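You operate a simulated robot arm through the tools that you are given. There is no shell and no other tool.

Carry out the task below with a simulated robot arm. There is one attempt and no reset: what you move stays moved.

## Task
Pack the red crate (marked "LOT 57") on the top of the side table. At the end: the clear short jar stands where the white paper cup stood; the brown almond bag from the top of the side table is in the red crate; the white paper cup is on the brown oat bar carton; the purple block is in the red crate; whatever was shut is shut again. Leave all else as you found it, and nothing knocked over. Set down upright: white paper cup.

It is judged by the outcome, as a careful person would: the job done as asked, and still so three seconds after it is handed in. It fails if anything else is knocked over, pushed out of place, dropped, spilled or broken.

## Robot
A 7-joint arm with a two-finger gripper, fixed in place. Base frame: the origin is on the floor under the middle of its stand, x ahead of it, y to its left, z up; the work surface is at about z = 750. Lengths are in mm, angles in degrees, forces in N, time in s.
With the tool pointing down near the work surface it reaches from about 320 to 720 mm from the base axis. Its first joint turns from -66.0 to 66.0 degrees. Payload 2.45 kg.
The TCP is the grasp point between the finger pads, 26 mm short of the fingertips. In the tool frame z runs along the fingers and y along their closing line. The gripper opens to 96 mm; its body begins 69 mm behind the TCP.
Orientation is told as [roll, pitch, yaw] about the base's x, y, z axes, in that order, counted from this pose: with the fingers straight down and closing along the base's y, the tool's x points along the base's -x, its y along +y and its z along -z.

## Interface
- The arm moves only by the tool drive_tool. Its argument "plan" is a list of rows, each an object (a shift or turn left out is 0, a gripper value left out holds the last) with "dp": the shift along the tool's x, y, z in mm, a list of three; "delta_rot": the turn, a rotation vector about the tool's x, y, z in degrees, a list of three. In form: [{"dp": [tx, ty, tz], "delta_rot": [wx, wy, wz]}, ...]. A call has 1 to 20 rows; each row shifts and turns the commanded pose from where the row before left it, along the tool's axes as they then stand. "claw" is the gripper command, from -1 (shut) to 1 (fully open), values between in proportion, set as the call begins (left out, the last holds). Each row takes 0.2 s and may step no farther than 50 mm and 8.6 degrees from the row before; otherwise, or with a gripper value out of range, the whole call is refused. A pose out of reach is approached as far as the arm can. The call stops where the force on the tool passes 40 N (or 10 N more than at its start, if that is more) or the arm is blocked; 0.2 s more then pass. The fingers move at their own pace (about 50 mm/s each) and stop on an object; they squeeze with about 42 N. The grip force told is the motor's: it shows also when the fingers shut on nothing. Time passes only in rows, and 0.2 s behind the last, so rows that do not move let the fingers close. It gives the time, the measured TCP pose, the force on the tool (base axes), the opening and the grip force at its end, in the units of the frame above (readings bear some noise), with the torque about the TCP (base axes, N m) and any sound that the robot's microphone picked up, and new pictures: "show" is both (left out), scene, wrist or none.
- Cameras (640 x 400 px; columns grow to the right, rows downward): "scene" is fixed at [170.2, -394.1, 1424.2]; the picture's right is [0.74, -0.67, 0.00], its down [-0.38, -0.42, -0.82] and it looks along [0.55, 0.61, -0.57] (base axes); focal length 227 px, centre (320, 200). "wrist" rides on the gripper at [82, 3, -98] in the tool frame; the picture's right is [-0.04, 1.00, 0.00], its down [-0.73, -0.03, -0.68] and it looks along [-0.68, -0.03, 0.73] (tool axes); focal length 256 px, centre (320, 200). There is no depth. A picture from a camera that has moved, and an enlarged one, comes with that camera's place and axes in the base frame and with its lens.
- close_up(camera, box): a new picture of the part [left, top, right, bottom] of that camera's present view, enlarged. It takes no simulated time.
- finish_job(): hands the job in; it is judged then, once.

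Nothing tells you positions but the pictures and the camera data. Unless the task says otherwise, let go and move clear before handing in.

The tools are called after ">>>" as a command line: name --argument value ..., lists and objects as JSON in quotes. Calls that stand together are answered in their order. drive_tool: Moves the arm, as the interface text tells. Its arguments: {"type":"object","properties":{"plan":{"type":"array","items":{"type":"object","properties":{"dp":{"type":"array","items":{"type":"number"}},"delta_rot":{"type":"array","items":{"type":"number"}}}}},"claw":{"type":"number"},"show":{"type":"string","enum":["both","scene","wrist","none"]}},"required":["plan"]} The other tools are called the same way: close_up (camera, box) takes an enlarged picture of a part of a camera's view; finish_job () hands the job in.

At the start:

```text
t: 0.0
tcp_pos: [476.6, 30.6, 1196.1]
tool_rot: [-0.1, 0.0, 0.0]
force: [0.4, -0.4, 0.0]
wrist_torque: [0.03, 0.02, -0.01]
grip_width: 95.8
grip_force: 0.0
```

scene: 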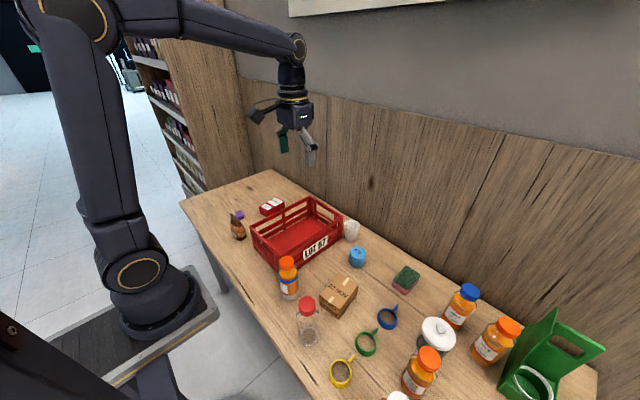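
wrist: 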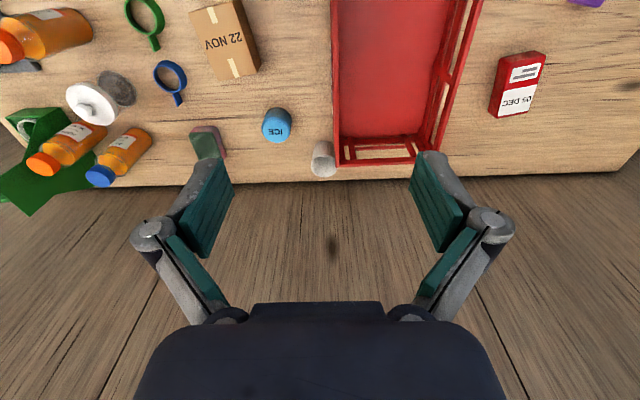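

I see a table with a red crate, a carton, bottles, cups and a green carrier. I'll enlarge parts of the views to identify the jar, the cup, the almond bag, the oat bar carton and the purple block.

>>> close_up --camera "scene" --box '[180, 160, 400, 300]'

>>> close_up --camera "scene" --box '[270, 240, 450, 400]'

>>> close_up --camera "scene" --box '[380, 260, 620, 400]'

>>> close_up --camera "wrist" --box '[0, 0, 320, 200]'

>>> close_up --camera "wrist" --box '[320, 0, 640, 200]'

```text
2.86 times, centred on (290, 230) of scene
camera zoom: at [170.2, -394.1, 1424.2], right [0.74, -0.67, 0.0], down [-0.38, -0.42, -0.82], along [0.55, 0.61, -0.57], focal length 649 px, centre (406, 114)
```

zoom: 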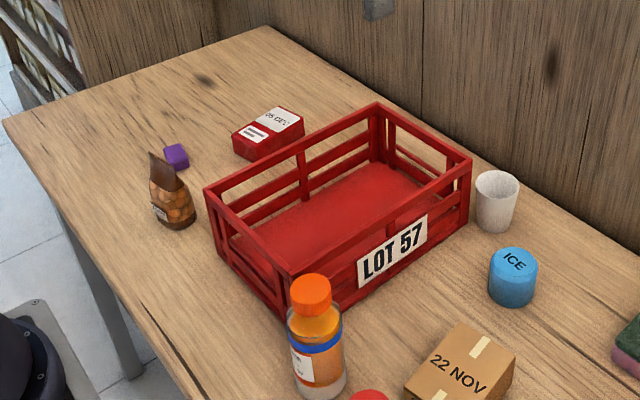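

```text
2.50 times, centred on (360, 320) of scene
camera zoom: at [170.2, -394.1, 1424.2], right [0.74, -0.67, 0.0], down [-0.38, -0.42, -0.82], along [0.55, 0.61, -0.57], focal length 568 px, centre (220, -100)
```

zoom: 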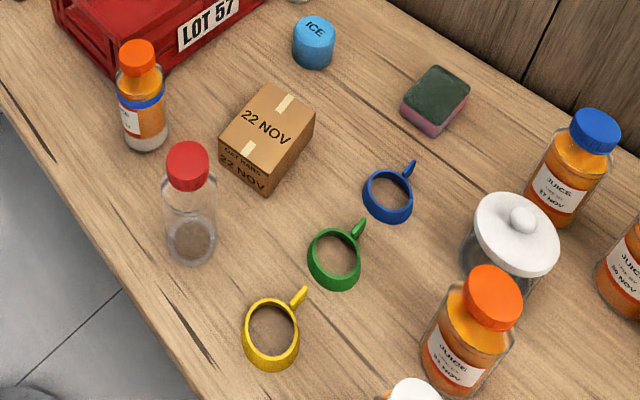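

```text
2.67 times, centred on (500, 330) of scene
camera zoom: at [170.2, -394.1, 1424.2], right [0.74, -0.67, 0.0], down [-0.38, -0.42, -0.82], along [0.55, 0.61, -0.57], focal length 605 px, centre (-160, -147)
```

zoom: 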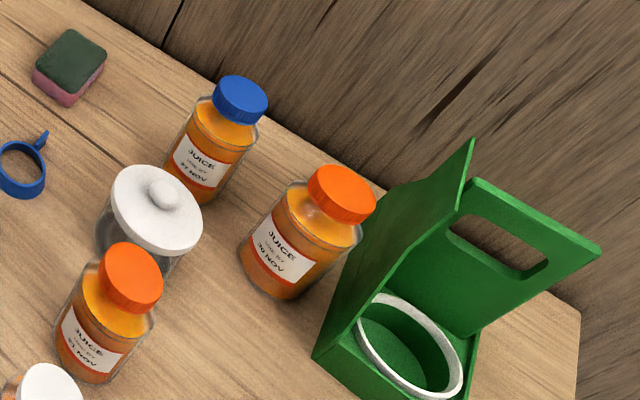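

```text
2.00 times, centred on (160, 100) of wrist
camera zoom: at [397.3, 33.5, 1294.4], right [0.04, 1.0, 0.0], down [0.73, -0.03, 0.68], along [0.68, -0.03, -0.73], focal length 512 px, centre (640, 400)
```

zoom: 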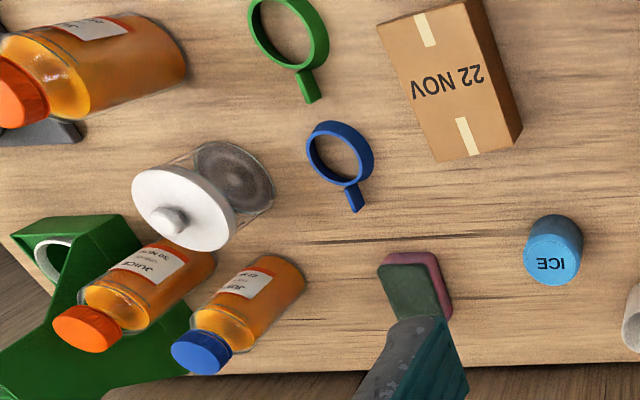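

```text
2.00 times, centred on (480, 100) of wrist
camera zoom: at [397.3, 33.5, 1294.4], right [0.04, 1.0, 0.0], down [0.73, -0.03, 0.68], along [0.68, -0.03, -0.73], focal length 512 px, centre (0, 400)
```

zoom: 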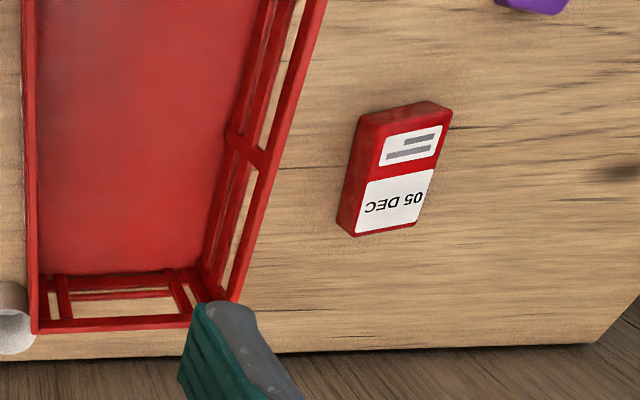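

The short jar with the white knob lid looks like the clear short jar. The carton stamped "22 NOV" is the oat bar carton, and the cup stands just beyond the crate's right far corner. I'll lower the arm to get a closer wrist view of the cup and that corner.

>>> drive_tool --plan '[{"dp": [6.65, -7.65, 36.5]}, {"dp": [6.65, -7.65, 36.5]}, {"dp": [6.65, -7.65, 36.5]}, {"dp": [6.65, -7.65, 36.5]}, {"dp": [0, 0, 0]}]' --claw 1 --show "both"

>>> close_up --camera "scene" --box '[230, 190, 390, 290]'

>>> close_up --camera "wrist" --box '[160, 100, 480, 300]'

>>> close_up --camera "wrist" --box '[0, 0, 320, 200]'

```text
t: 1.2
tcp_pos: [450.5, 0.2, 1050.0]
tool_rot: [0.1, 0.0, 0.0]
force: [0.0, -0.9, -1.0]
wrist_torque: [0.05, 0.02, -0.03]
grip_width: 95.9
grip_force: 0.1
camera wrist: at [370.1, 4.6, 1149.3], right [0.04, 1.0, 0.0], down [0.73, -0.03, 0.68], along [0.68, -0.03, -0.73], focal length 256 px, centre (320, 200)
```

scene: 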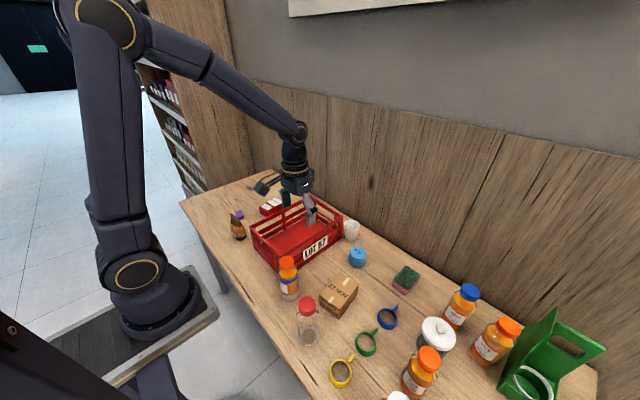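
wrist: 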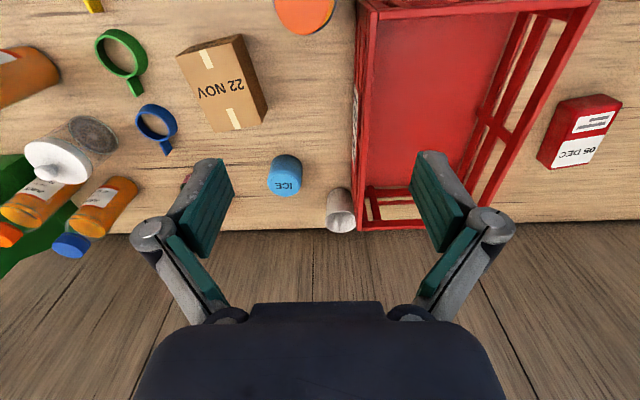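

```text
4.00 times, centred on (310, 240) of scene
camera zoom: at [170.2, -394.1, 1424.2], right [0.74, -0.67, 0.0], down [-0.38, -0.42, -0.82], along [0.55, 0.61, -0.57], focal length 908 px, centre (360, 40)
```

zoom: 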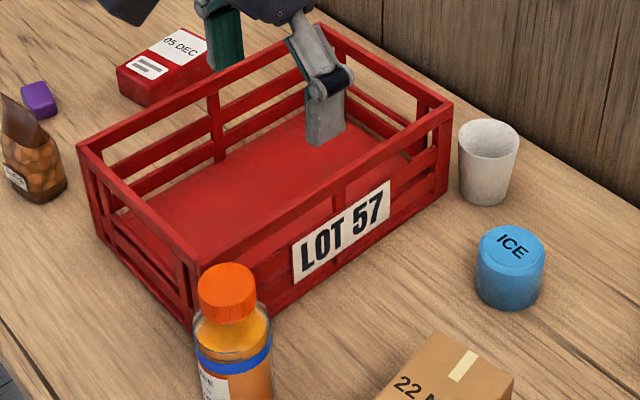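

```text
2.00 times, centred on (320, 200) of wrist
camera zoom: at [370.1, 4.6, 1149.3], right [0.04, 1.0, 0.0], down [0.73, -0.03, 0.68], along [0.68, -0.03, -0.73], focal length 512 px, centre (320, 200)
```

zoom: 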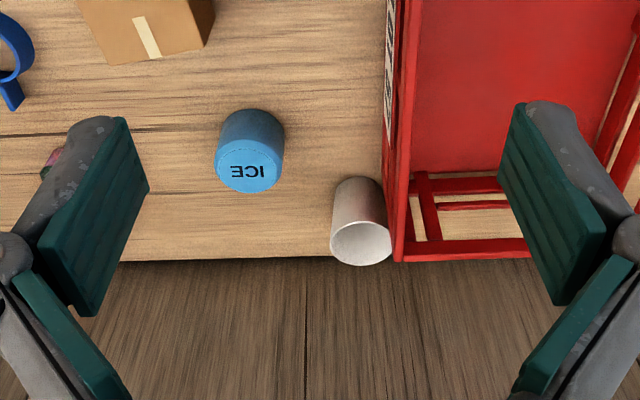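

```text
2.00 times, centred on (160, 100) of wrist
camera zoom: at [370.1, 4.6, 1149.3], right [0.04, 1.0, 0.0], down [0.73, -0.03, 0.68], along [0.68, -0.03, -0.73], focal length 512 px, centre (640, 400)
```

zoom: 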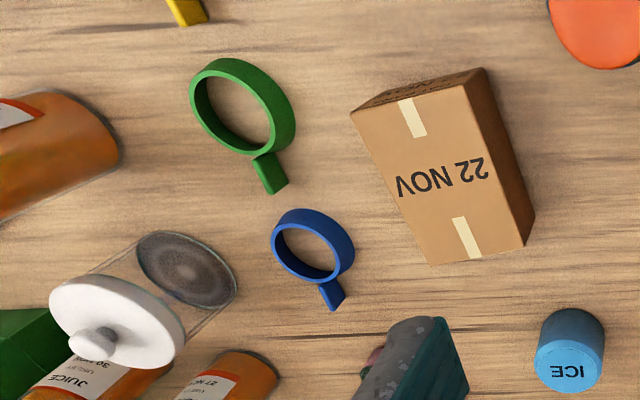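

The cup sits near (725, 27) and is about 80 mm tall, just past the crate corner at about (704, 59). The carton top is near (488, -127) at z≈808, and the jar is near (571, -392). Before working I'll inspect the gripper shape and look at the bag and block on the left side.

>>> close_up --camera "scene" --box '[240, 120, 340, 230]'

>>> drive_tool --plan '[{"dp": [18, 40, 0]}, {"dp": [18, 40, 0]}, {"dp": [18, 40, 0]}, {"dp": [18, 40, 0]}, {"dp": [18, 40, 0]}, {"dp": [18, 40, 0]}, {"dp": [18, 40, 0]}, {"dp": [0, 40, 0]}, {"dp": [0, 0, 0]}]' --show "both"

>>> close_up --camera "wrist" --box '[160, 0, 480, 200]'

```text
3.64 times, centred on (290, 175) of scene
camera zoom: at [170.2, -394.1, 1424.2], right [0.74, -0.67, 0.0], down [-0.38, -0.42, -0.82], along [0.55, 0.61, -0.57], focal length 826 px, centre (429, 291)
```

zoom: 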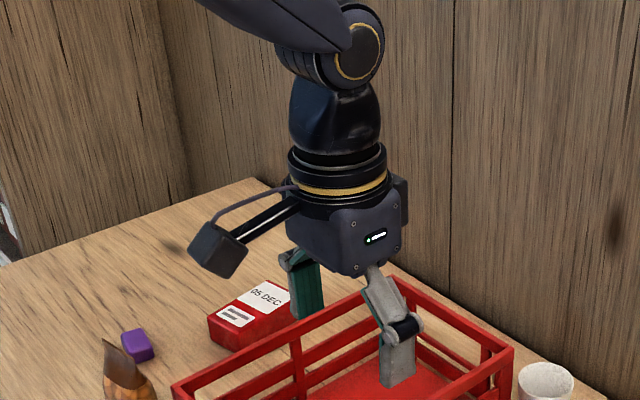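

```text
t: 3.2
tcp_pos: [322.9, 319.3, 1050.0]
tool_rot: [0.0, 0.0, -0.1]
force: [0.3, -0.6, 0.2]
wrist_torque: [0.0, -0.03, -0.01]
grip_width: 95.6
grip_force: 0.0
camera wrist: at [242.4, 322.3, 1148.2], right [0.04, 1.0, 0.0], down [0.73, -0.03, 0.68], along [0.68, -0.03, -0.73], focal length 256 px, centre (320, 200)
```

scene: 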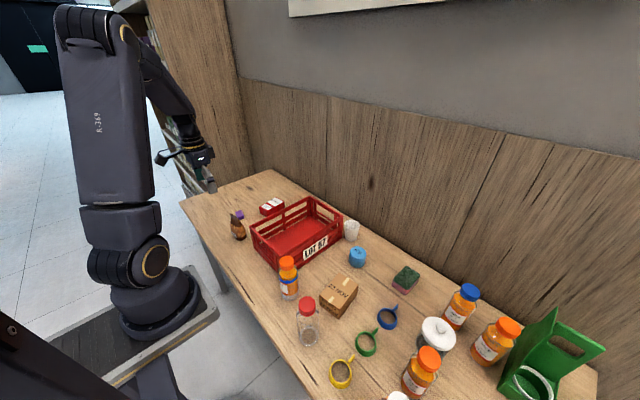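
wrist: 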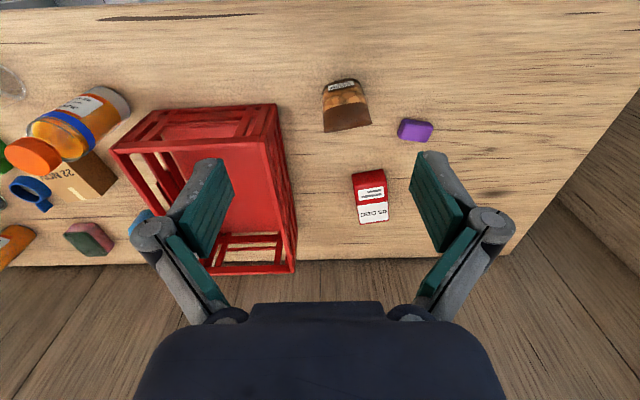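

```text
2.00 times, centred on (320, 100) of wrist
camera zoom: at [242.4, 322.3, 1148.2], right [0.04, 1.0, 0.0], down [0.73, -0.03, 0.68], along [0.68, -0.03, -0.73], focal length 512 px, centre (320, 400)
```

zoom: 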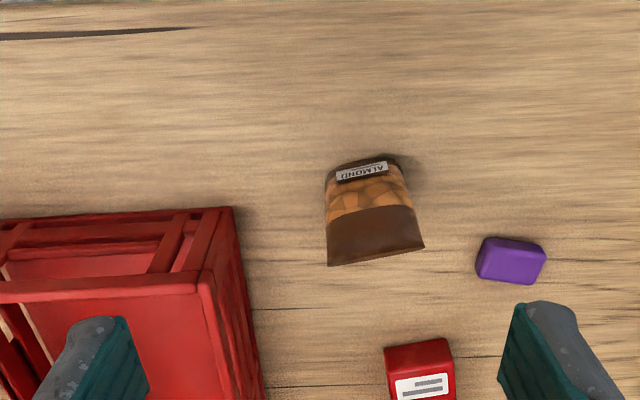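

The almond bag stands near (388, 350) with its crease running roughly along y, and it is about 110 mm tall. The purple block is near (450, 470). Since I'm close, I'll do the bag first: move above it, align the yaw and look again.

>>> drive_tool --plan '[{"dp": [-21.8, 10.2, 33.3]}, {"dp": [-21.8, 10.2, 33.3]}, {"dp": [-21.8, 10.2, 33.3], "delta_rot": [0, 0, -4.5]}, {"delta_rot": [0, 0, -4.5]}, {"dp": [0, 0, 0]}]' --show "both"

>>> close_up --camera "wrist" --box '[200, 50, 440, 200]'

>>> close_up --camera "scene" --box '[190, 140, 310, 250]'

```text
t: 4.4
tcp_pos: [388.7, 349.6, 948.2]
tool_rot: [0.0, 0.0, 8.9]
force: [-0.2, -0.4, -0.4]
wrist_torque: [0.01, -0.03, -0.02]
grip_width: 95.7
grip_force: 0.1
camera wrist: at [308.6, 341.2, 1048.0], right [-0.12, 0.99, 0.0], down [0.73, 0.09, 0.68], along [0.67, 0.08, -0.73], focal length 256 px, centre (320, 200)
```

scene: 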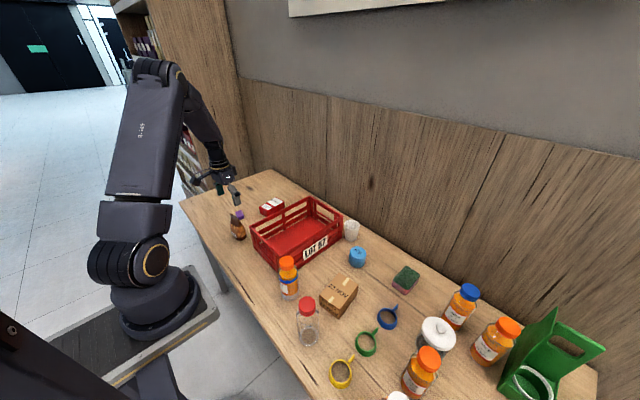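
wrist: 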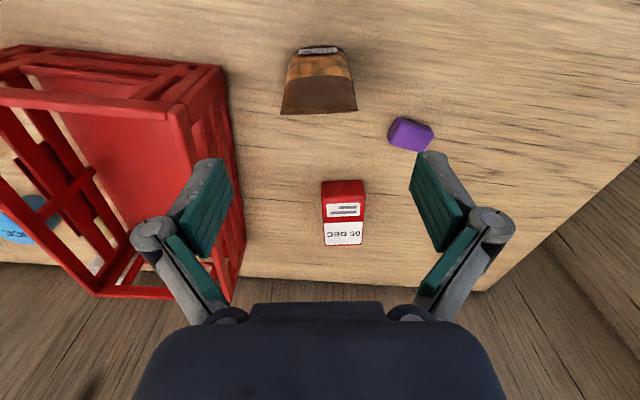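

```text
2.67 times, centred on (320, 125) of wrist
camera zoom: at [308.6, 341.2, 1048.0], right [-0.12, 0.99, 0.0], down [0.73, 0.09, 0.68], along [0.67, 0.08, -0.73], focal length 683 px, centre (320, 400)
```

zoom: 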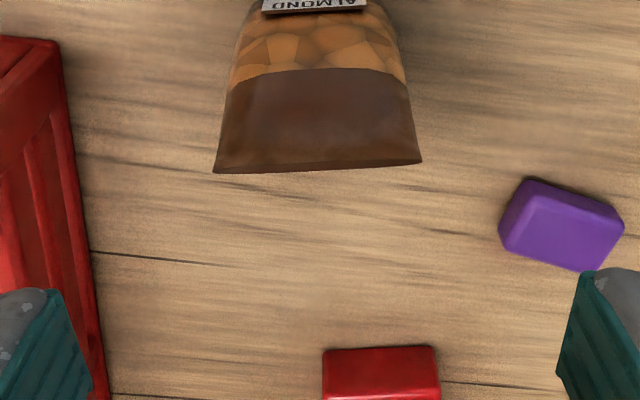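

```text
3.64 times, centred on (250, 195) of scene
camera zoom: at [170.2, -394.1, 1424.2], right [0.74, -0.67, 0.0], down [-0.38, -0.42, -0.82], along [0.55, 0.61, -0.57], focal length 826 px, centre (574, 218)
```

zoom: 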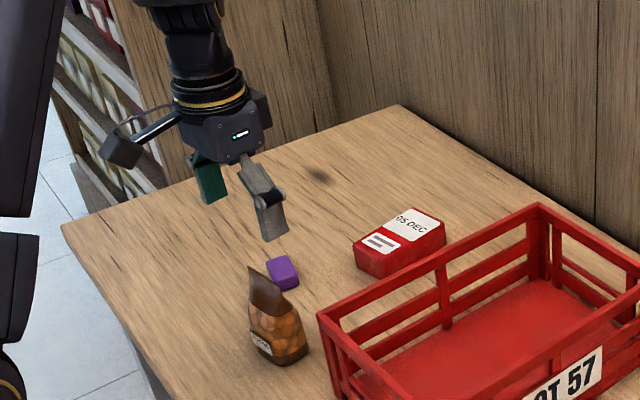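

The crease is centred near (390, 350) with its top at z≈866, and the fingers are lined up with it. I'll descend to about z=812 and close on the bag's sides.

>>> drive_tool --plan '[{"dp": [0, 0, 34]}, {"dp": [0, 0, 34]}, {"dp": [0, 0, 34]}, {"dp": [0, 0, 34]}, {"dp": [0, 0, 0]}]' --show "both"

>>> close_up --camera "scene" --box '[190, 170, 290, 260]'

```text
t: 5.6
tcp_pos: [390.2, 352.7, 812.8]
tool_rot: [0.0, 0.0, 9.1]
force: [-0.4, -0.6, 0.3]
wrist_torque: [-0.04, -0.02, -0.02]
grip_width: 95.9
grip_force: 0.1
camera wrist: at [310.3, 342.7, 912.1], right [-0.12, 0.99, 0.0], down [0.73, 0.09, 0.68], along [0.67, 0.08, -0.73], focal length 256 px, centre (320, 200)
```

scene: 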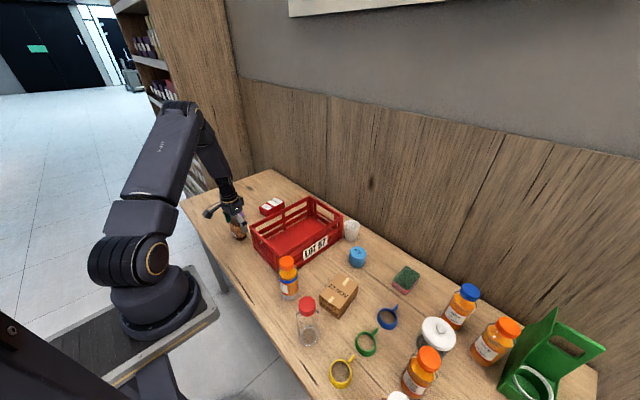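
wrist: 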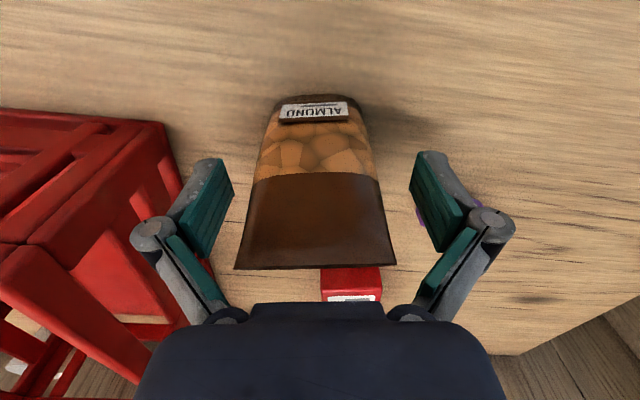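

```text
4.44 times, centred on (240, 215) of scene
camera zoom: at [170.2, -394.1, 1424.2], right [0.74, -0.67, 0.0], down [-0.38, -0.42, -0.82], along [0.55, 0.61, -0.57], focal length 1009 px, centre (676, 133)
```

zoom: 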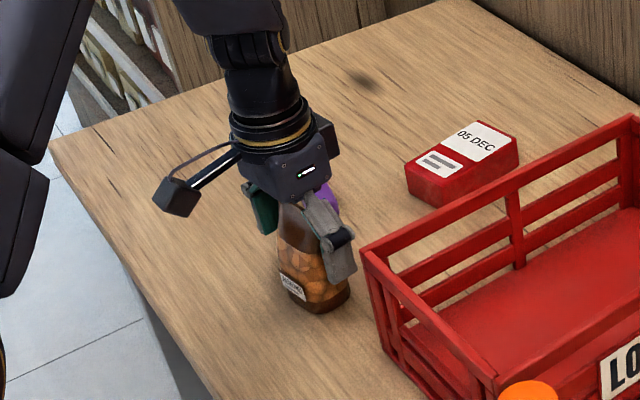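

The bag sits between the fingers with room on both sides. Closing now.

>>> drive_tool --plan '[{"dp": [0, 0, 0]}, {"dp": [0, 0, 0]}, {"dp": [0, 0, 0]}, {"dp": [0, 0, 0]}, {"dp": [0, 0, 0]}]' --claw -1 --show "wrist"

```text
t: 6.8
tcp_pos: [390.6, 351.8, 813.5]
tool_rot: [0.0, -0.1, 9.0]
force: [-0.3, -1.0, 8.6]
wrist_torque: [-0.03, 0.07, 0.03]
grip_width: 61.6
grip_force: 42.2
camera wrist: at [310.3, 342.8, 913.0], right [-0.12, 0.99, 0.0], down [0.73, 0.09, 0.68], along [0.67, 0.08, -0.73], focal length 256 px, centre (320, 200)
```

wrist: 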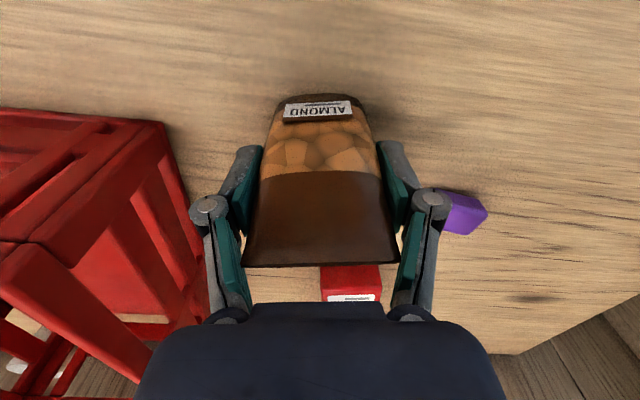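

Gripped at 61.6 mm. I'll lift a little and check that the bag comes with it.

>>> drive_tool --plan '[{"dp": [0, 0, -15]}, {"dp": [0, 0, -25]}, {"dp": [0, 0, -40]}, {"dp": [0, 0, 0]}]' --show "both"

>>> close_up --camera "scene" --box '[190, 150, 290, 250]'

```text
t: 7.8
tcp_pos: [389.0, 349.0, 892.3]
tool_rot: [0.0, -0.1, 9.0]
force: [0.5, 0.1, -1.0]
wrist_torque: [0.04, 0.0, 0.0]
grip_width: 61.7
grip_force: 41.8
camera wrist: at [309.6, 339.9, 991.9], right [-0.12, 0.99, 0.0], down [0.73, 0.09, 0.68], along [0.67, 0.08, -0.73], focal length 256 px, centre (320, 200)
```

scene: 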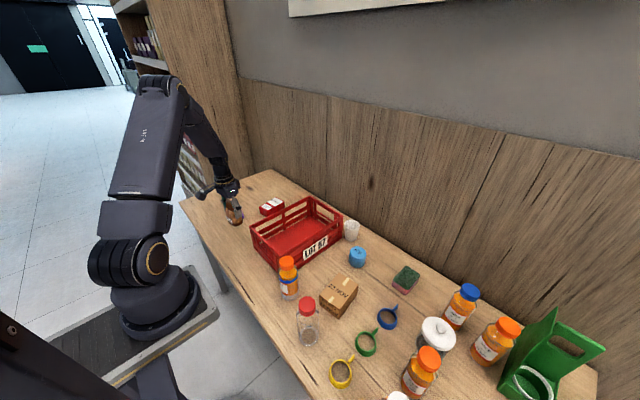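
wrist: 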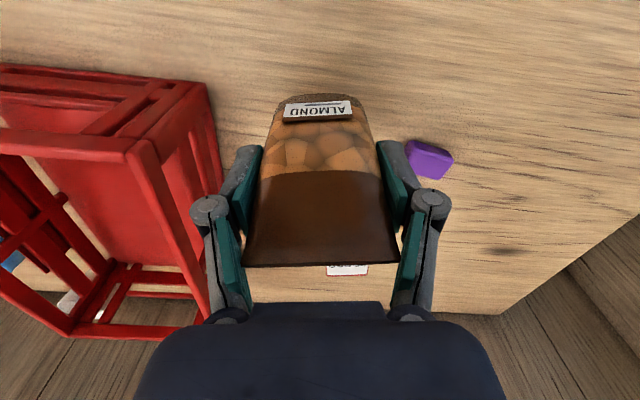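

```text
4.00 times, centred on (240, 200) of scene
camera zoom: at [170.2, -394.1, 1424.2], right [0.74, -0.67, 0.0], down [-0.38, -0.42, -0.82], along [0.55, 0.61, -0.57], focal length 908 px, centre (640, 200)
```

zoom: 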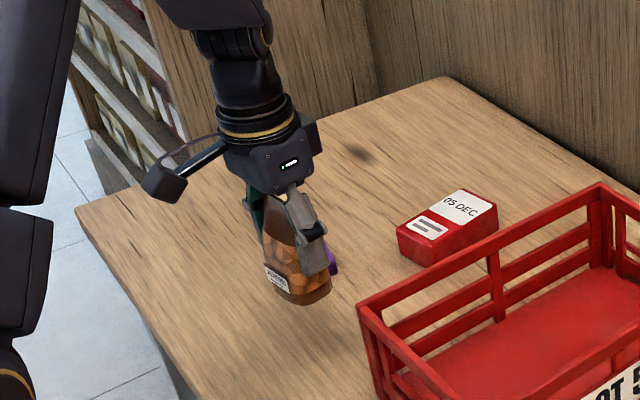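

The bag is held firmly. I'll raise it clear of the crate rim, square up the yaw and move over the near half of the crate at about (480, 153).

>>> drive_tool --plan '[{"dp": [0, 0, -35], "delta_rot": [0, 0, 4.5]}, {"dp": [0, 0, -35], "delta_rot": [0, 0, 4.5]}, {"dp": [-18.2, -39.2, 0]}, {"dp": [-18.2, -39.2, 0]}, {"dp": [-18.2, -39.2, 0]}, {"dp": [-18.2, -39.2, 0]}, {"dp": [-18.2, -39.2, 0]}, {"dp": [0, 0, 0]}]' --show "both"

>>> close_up --camera "scene" --box '[230, 150, 370, 280]'

```text
t: 9.6
tcp_pos: [479.7, 151.5, 962.0]
tool_rot: [0.0, 0.1, 0.0]
force: [-0.2, -0.5, -0.7]
wrist_torque: [-0.04, -0.01, 0.02]
grip_width: 61.5
grip_force: 42.7
camera wrist: at [399.9, 155.5, 1060.5], right [0.04, 1.0, 0.0], down [0.73, -0.03, 0.68], along [0.68, -0.03, -0.73], focal length 256 px, centre (320, 200)
```

scene: 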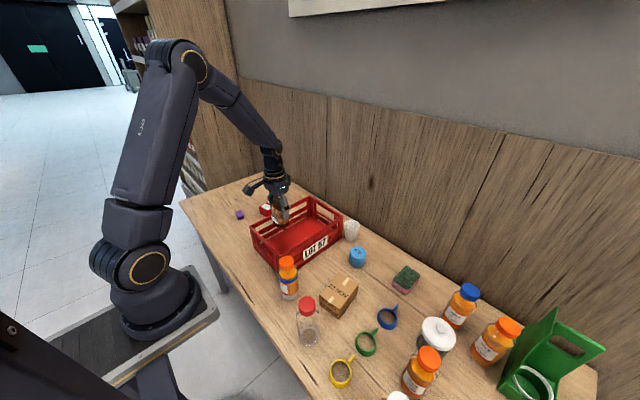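
wrist: 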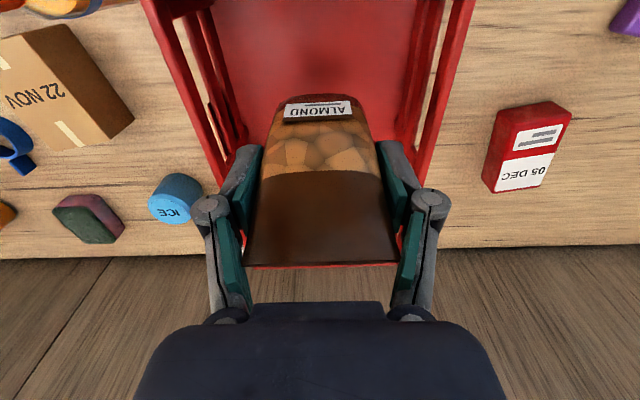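

```text
3.08 times, centred on (300, 215) of scene
camera zoom: at [170.2, -394.1, 1424.2], right [0.74, -0.67, 0.0], down [-0.38, -0.42, -0.82], along [0.55, 0.61, -0.57], focal length 698 px, centre (382, 154)
```

zoom: 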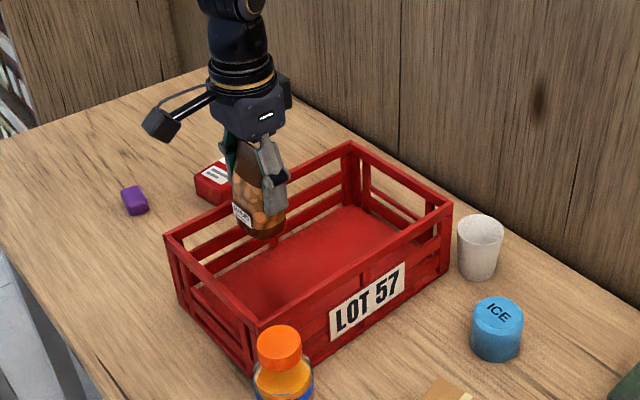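

The bag hangs over the near half of the crate and is centred across its width. I'll lower it inside, then ease down to the crate floor.

>>> drive_tool --plan '[{"dp": [0, 0, 31]}, {"dp": [0, 0, 31]}, {"dp": [0, 0, 31]}, {"dp": [0, 0, 31]}, {"dp": [0, 0, 0]}]' --show "both"

>>> close_up --camera "scene" --box '[230, 170, 370, 290]'

```text
t: 10.8
tcp_pos: [483.5, 152.2, 839.6]
tool_rot: [0.0, 0.0, 0.0]
force: [-0.3, -0.4, -0.5]
wrist_torque: [-0.02, -0.04, 0.02]
grip_width: 60.9
grip_force: 42.0
camera wrist: at [404.3, 155.5, 938.5], right [0.04, 1.0, 0.0], down [0.73, -0.03, 0.68], along [0.68, -0.03, -0.73], focal length 256 px, centre (320, 200)
```

scene: 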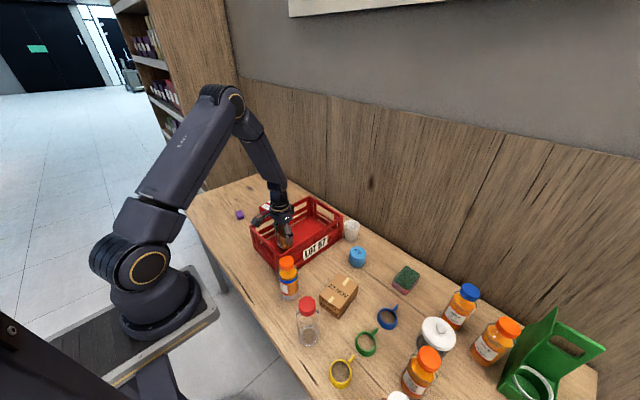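
wrist: 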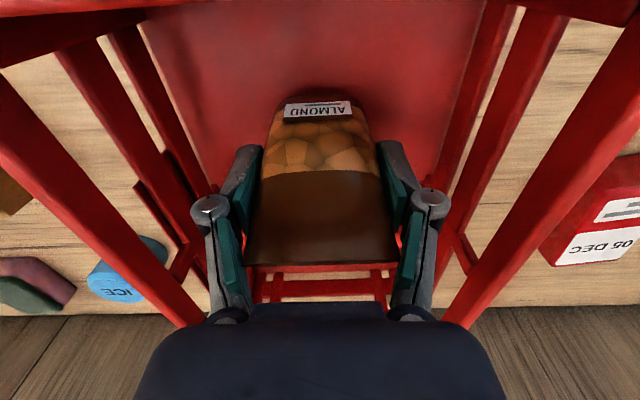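

```text
3.33 times, centred on (300, 230) of scene
camera zoom: at [170.2, -394.1, 1424.2], right [0.74, -0.67, 0.0], down [-0.38, -0.42, -0.82], along [0.55, 0.61, -0.57], focal length 757 px, centre (387, 100)
```

zoom: 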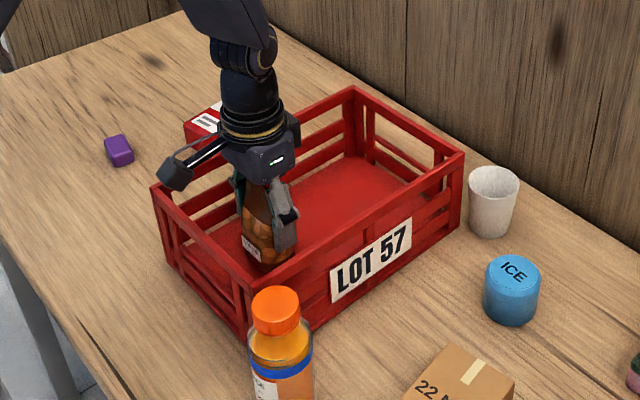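

The bag is inside the crate with its base near z≈776. I'll ease down in small steps and watch for contact.

>>> drive_tool --plan '[{"dp": [0, 0, 4]}, {"dp": [0, 0, 4]}, {"dp": [0, 0, 3]}, {"dp": [0, 0, 0]}]' --show "none"

```text
t: 11.8
tcp_pos: [483.0, 153.5, 829.6]
tool_rot: [0.0, 0.0, -0.1]
force: [0.8, 0.3, -0.3]
wrist_torque: [-0.02, 0.01, -0.04]
grip_width: 60.3
grip_force: 41.9
```

>>> drive_tool --plan '[{"dp": [0, 0, 2]}, {"dp": [0, 0, 2]}, {"dp": [0, 0, 2]}, {"dp": [0, 0, 0]}]' --show "none"

```text
t: 12.8
tcp_pos: [483.0, 153.8, 823.5]
tool_rot: [0.0, 0.0, 0.0]
force: [-1.3, -1.5, 6.9]
wrist_torque: [0.13, 0.08, 0.07]
grip_width: 60.4
grip_force: 41.7
```

Contact at 6.9 N means the bag is on the crate floor. Opening part way to release it.

>>> drive_tool --plan '[{"dp": [0, 0, 0]}, {"dp": [0, 0, 0]}, {"dp": [0, 0, 0]}, {"dp": [0, 0, 0]}]' --claw 0.7 --show "both"

>>> close_up --camera "scene" --box '[230, 170, 370, 290]'

```text
t: 13.8
tcp_pos: [483.1, 153.3, 823.4]
tool_rot: [-0.1, 0.0, 0.1]
force: [-0.6, 0.4, 0.0]
wrist_torque: [0.01, 0.0, 0.05]
grip_width: 81.6
grip_force: 0.1
camera wrist: at [402.5, 157.1, 922.0], right [0.04, 1.0, 0.0], down [0.73, -0.03, 0.68], along [0.68, -0.03, -0.73], focal length 256 px, centre (320, 200)
```

scene: 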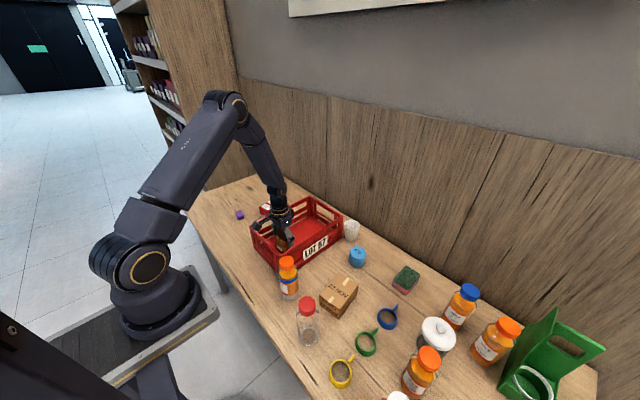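
wrist: 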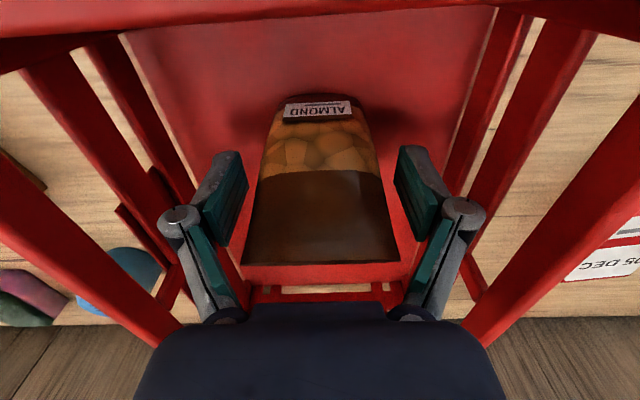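

```text
3.33 times, centred on (300, 230) of scene
camera zoom: at [170.2, -394.1, 1424.2], right [0.74, -0.67, 0.0], down [-0.38, -0.42, -0.82], along [0.55, 0.61, -0.57], focal length 757 px, centre (387, 100)
```

zoom: 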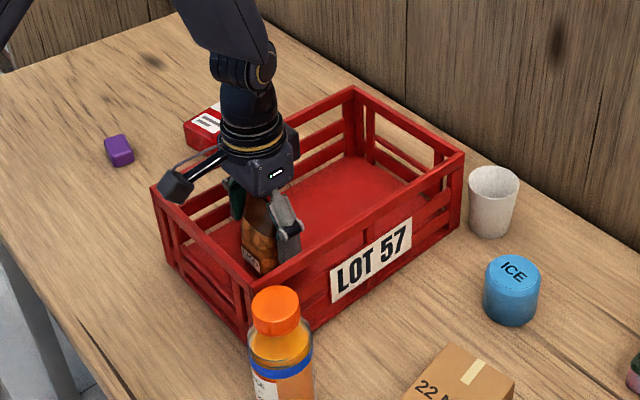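

The bag stands in the crate, released. I'll rise straight up and move toward the purple block for a close look.

>>> drive_tool --plan '[{"dp": [0, 0, -30]}, {"dp": [0, 0, -45]}, {"dp": [0, 0, -45]}, {"dp": [0, 0, -45]}, {"dp": [12, 40, 0]}, {"dp": [12, 40, 0]}, {"dp": [12, 40, 0]}, {"dp": [12, 40, 0]}, {"dp": [12, 40, 0]}, {"dp": [12, 40, 0]}, {"dp": [12, 40, 0]}, {"dp": [0, 0, 0]}]' --show "both"

>>> close_up --camera "wrist" --box '[240, 40, 480, 190]'

>>> close_up --camera "scene" --box '[210, 180, 350, 280]'

```text
t: 16.4
tcp_pos: [393.1, 437.4, 988.9]
tool_rot: [0.0, -0.1, 0.1]
force: [-0.1, -0.4, -0.6]
wrist_torque: [-0.02, 0.0, 0.0]
grip_width: 81.5
grip_force: 0.0
camera wrist: at [312.1, 441.4, 1086.9], right [0.04, 1.0, 0.0], down [0.73, -0.03, 0.68], along [0.68, -0.03, -0.73], focal length 256 px, centre (320, 200)
```

scene: 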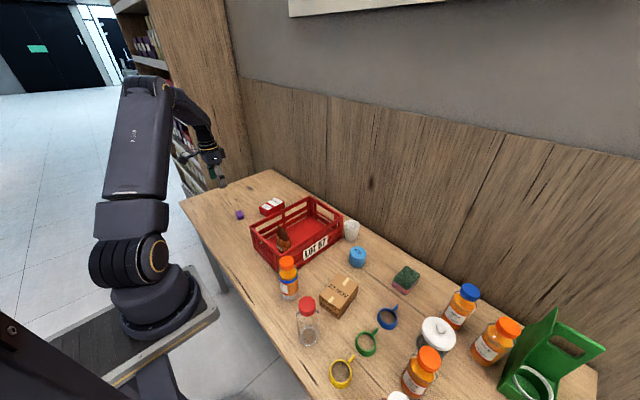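
wrist: 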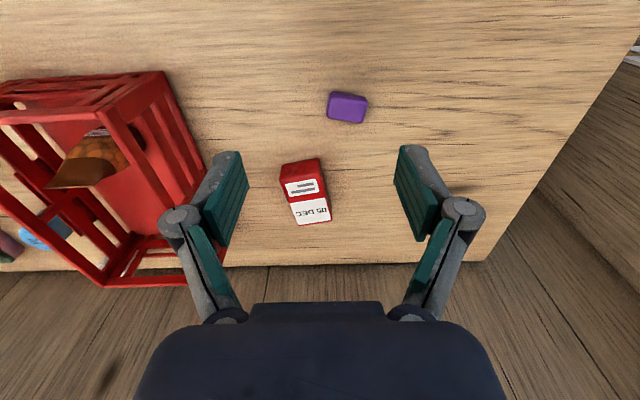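

```text
2.67 times, centred on (360, 115) of wrist
camera zoom: at [312.1, 441.4, 1086.9], right [0.04, 1.0, 0.0], down [0.73, -0.03, 0.68], along [0.68, -0.03, -0.73], focal length 683 px, centre (213, 427)
```

zoom: 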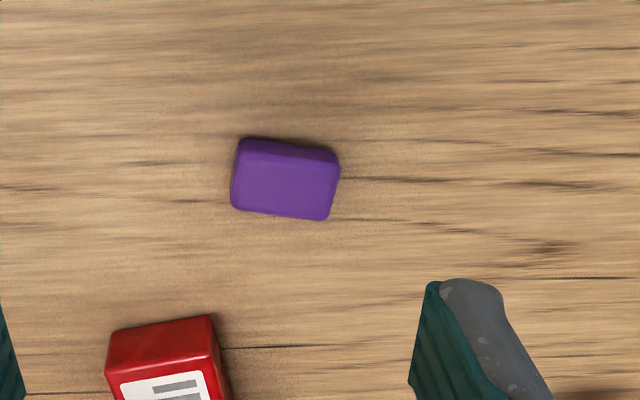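

```text
4.00 times, centred on (280, 230) of scene
camera zoom: at [170.2, -394.1, 1424.2], right [0.74, -0.67, 0.0], down [-0.38, -0.42, -0.82], along [0.55, 0.61, -0.57], focal length 908 px, centre (480, 80)
```

zoom: 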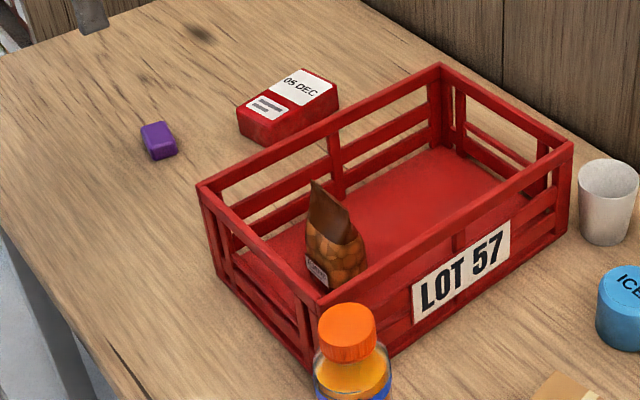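

The block measures about 49×24×25 mm, centred near (452, 471), with its long side turned about -12° from y. I'll move above it and align.

>>> drive_tool --plan '[{"dp": [-19.7, 11.2, 29.7]}, {"dp": [-19.7, 11.2, 29.7]}, {"dp": [-19.7, 11.2, 29.7], "delta_rot": [0, 0, 6]}, {"delta_rot": [0, 0, 6]}, {"dp": [0, 0, 0]}]' --claw 0.8 --show "both"

>>> close_up --camera "wrist" --box '[200, 50, 440, 200]'

```text
t: 17.6
tcp_pos: [455.4, 470.0, 899.7]
tool_rot: [0.0, 0.0, -12.1]
force: [0.0, 0.3, 0.7]
wrist_torque: [-0.02, 0.0, -0.02]
grip_width: 86.5
grip_force: 0.1
camera wrist: at [377.5, 490.0, 998.5], right [0.25, 0.97, 0.0], down [0.71, -0.18, 0.68], along [0.66, -0.17, -0.73], focal length 256 px, centre (320, 200)
```

scene: 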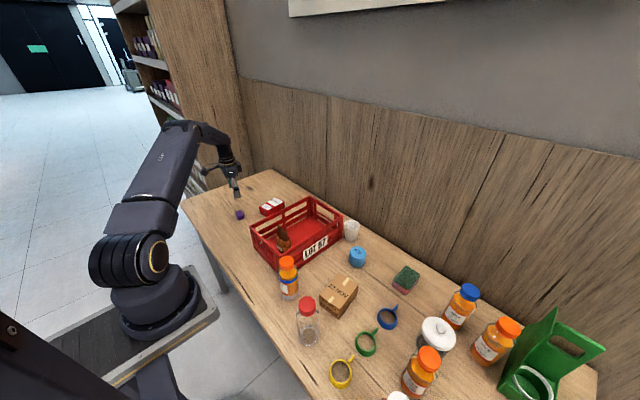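
wrist: 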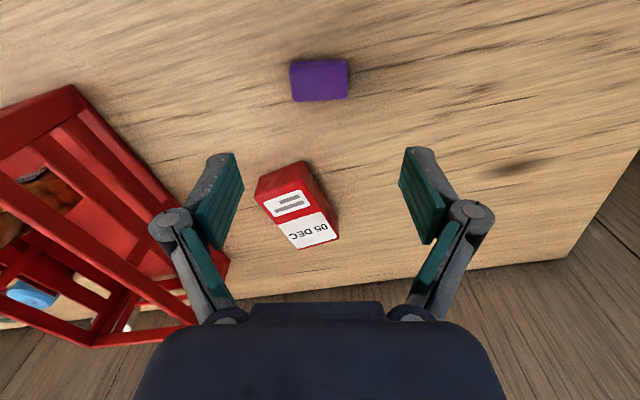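

```text
2.67 times, centred on (320, 125) of wrist
camera zoom: at [377.5, 490.0, 998.5], right [0.25, 0.97, 0.0], down [0.71, -0.18, 0.68], along [0.66, -0.17, -0.73], focal length 683 px, centre (320, 400)
```

zoom: 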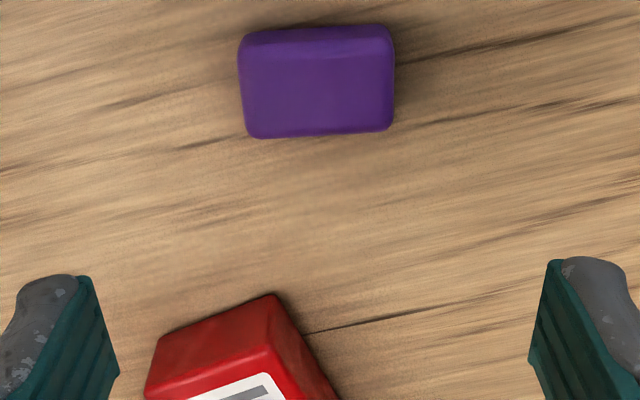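

The block centre is confirmed at about (452, 470), with the yaw off by only 2°. I'll fine-tune and descend to z≈782.

>>> drive_tool --plan '[{"dp": [3.4, -0.7, 30], "delta_rot": [0, 0, -2]}, {"dp": [0, 0, 30]}, {"dp": [0, 0, 30]}, {"dp": [0, 0, 20]}, {"dp": [0, 0, 7]}, {"dp": [0, 0, 0]}]' --show "both"

>>> close_up --camera "wrist" --box '[200, 80, 440, 230]'

```text
t: 19.0
tcp_pos: [454.0, 467.4, 782.5]
tool_rot: [0.1, 0.0, -10.0]
force: [0.3, 0.6, 0.1]
wrist_torque: [-0.04, 0.01, 0.02]
grip_width: 86.5
grip_force: 0.1
camera wrist: at [375.7, 484.7, 882.0], right [0.21, 0.98, 0.0], down [0.72, -0.16, 0.68], along [0.66, -0.14, -0.73], focal length 256 px, centre (320, 200)
```

scene: 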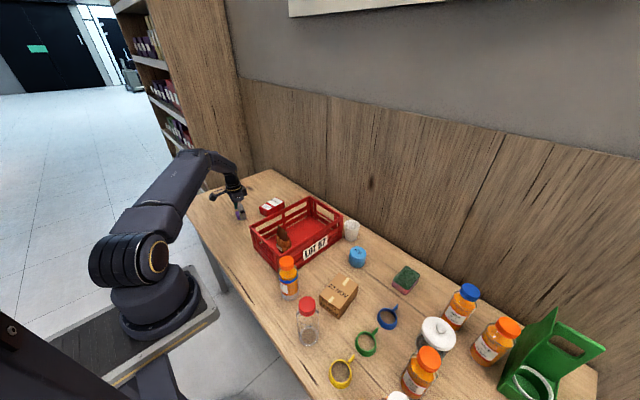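
wrist: 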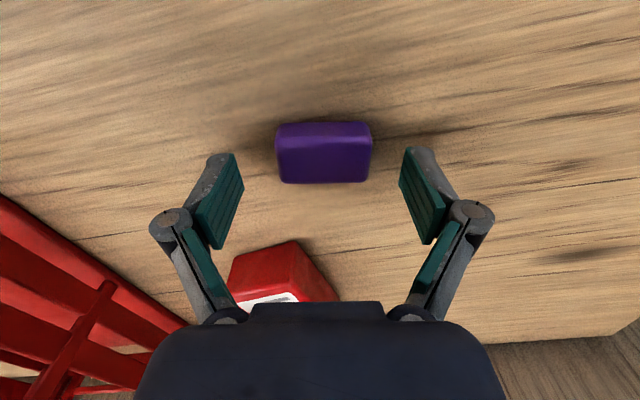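

```text
2.67 times, centred on (320, 155) of wrist
camera zoom: at [375.7, 484.7, 882.0], right [0.21, 0.98, 0.0], down [0.72, -0.16, 0.68], along [0.66, -0.14, -0.73], focal length 683 px, centre (320, 320)
```

zoom: 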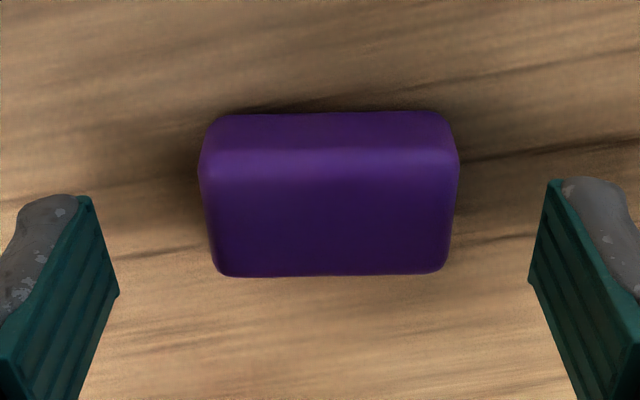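

The block is nearly centred but about 5 mm nearer the robot than the finger plane. I'll shift slightly, then close.

>>> drive_tool --plan '[{"dp": [5.5, 1.5, 0]}, {"dp": [0, 0, 0]}]' --show "none"

>>> drive_tool --plan '[{"dp": [0, 0, 0]}, {"dp": [0, 0, 0]}, {"dp": [0, 0, 0]}, {"dp": [0, 0, 0]}, {"dp": [0, 0, 0]}]' --claw -1 --show "wrist"

```text
t: 19.6
tcp_pos: [448.9, 469.6, 783.5]
tool_rot: [0.0, 0.1, -10.0]
force: [-0.7, 0.2, -0.2]
wrist_torque: [0.01, 0.0, 0.02]
grip_width: 86.7
grip_force: 0.1
```

```text
t: 20.8
tcp_pos: [448.9, 469.5, 784.0]
tool_rot: [0.0, -0.1, -10.0]
force: [-0.9, 0.3, 3.2]
wrist_torque: [-0.02, 0.01, -0.01]
grip_width: 48.5
grip_force: 42.3
camera wrist: at [370.3, 486.8, 881.9], right [0.21, 0.98, 0.0], down [0.72, -0.16, 0.68], along [0.66, -0.14, -0.73], focal length 256 px, centre (320, 200)
```

wrist: 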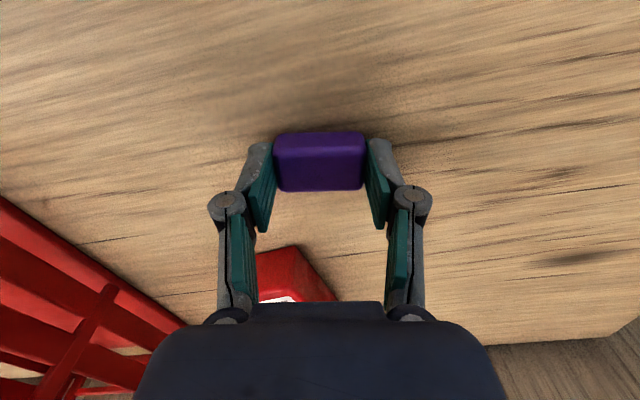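

The block is gripped at 48.5 mm. Lifting it and heading over the far half of the crate.

>>> drive_tool --plan '[{"dp": [0, 0, -15]}, {"dp": [0, 0, -35]}, {"dp": [0, 0, -45]}, {"dp": [0, 0, -45], "delta_rot": [0, 0, -5]}, {"dp": [0, 0, -40], "delta_rot": [0, 0, -5]}, {"dp": [0, 0, 0]}]' --show "wrist"

>>> drive_tool --plan '[{"dp": [-23.25, -40, 0]}, {"dp": [-23.25, -40, 0]}, {"dp": [-23.25, -40, 0]}, {"dp": [-23.25, -40, 0]}, {"dp": [-23.25, -40, 0]}, {"dp": [-23.25, -40, 0]}, {"dp": [-23.25, -40, 0]}, {"dp": [-23.25, -40, 0]}, {"dp": [0, 0, 0]}]' --show "both"

>>> close_up --camera "scene" --box '[230, 150, 370, 280]'

```text
t: 22.2
tcp_pos: [450.1, 472.6, 962.3]
tool_rot: [0.1, 0.0, 0.1]
force: [0.4, -0.3, -1.5]
wrist_torque: [0.01, 0.01, -0.03]
grip_width: 48.7
grip_force: 42.0
camera wrist: at [369.6, 476.3, 1060.8], right [0.04, 1.0, 0.0], down [0.73, -0.03, 0.68], along [0.68, -0.03, -0.73], focal length 256 px, centre (320, 200)
```

wrist: 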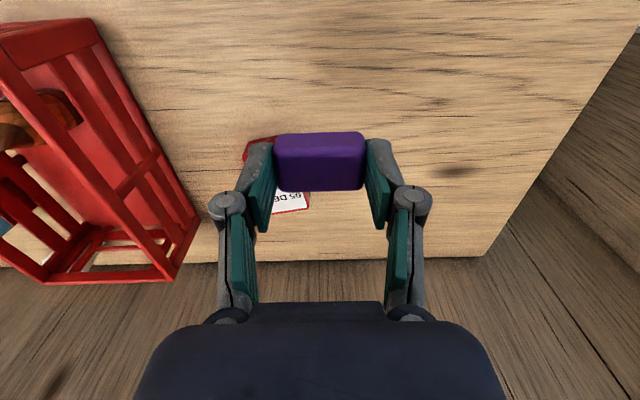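

```text
t: 24.2
tcp_pos: [636.5, 148.9, 960.5]
tool_rot: [0.0, 0.0, 0.0]
force: [0.0, 0.1, 0.6]
wrist_torque: [-0.01, 0.0, -0.01]
grip_width: 48.7
grip_force: 41.4
camera wrist: at [555.4, 152.6, 1057.7], right [0.04, 1.0, 0.0], down [0.73, -0.03, 0.68], along [0.68, -0.03, -0.73], focal length 256 px, centre (320, 200)
```

scene: 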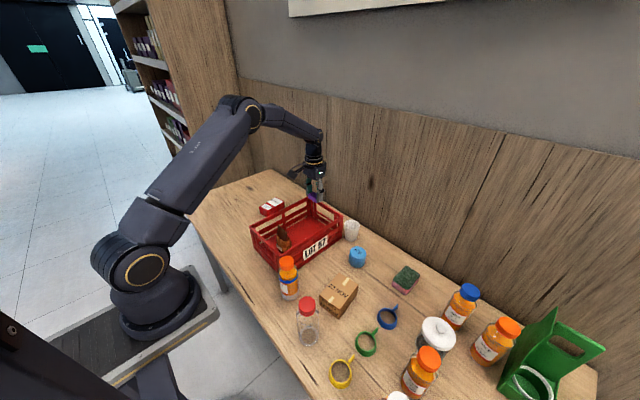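
wrist: 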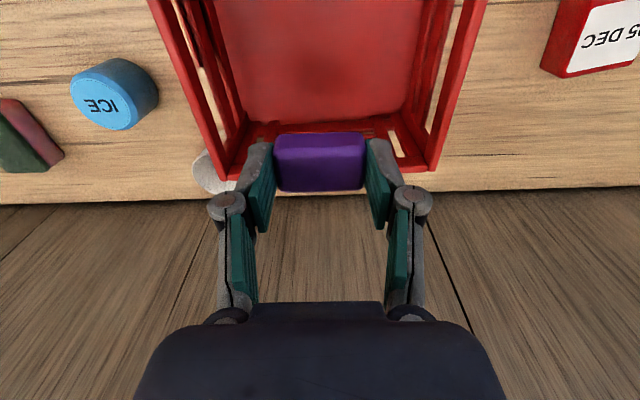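

```text
3.08 times, centred on (300, 215) of scene
camera zoom: at [170.2, -394.1, 1424.2], right [0.74, -0.67, 0.0], down [-0.38, -0.42, -0.82], along [0.55, 0.61, -0.57], focal length 698 px, centre (382, 154)
```

zoom: 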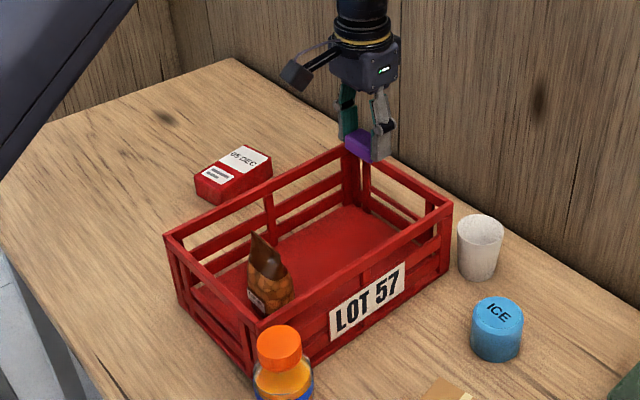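

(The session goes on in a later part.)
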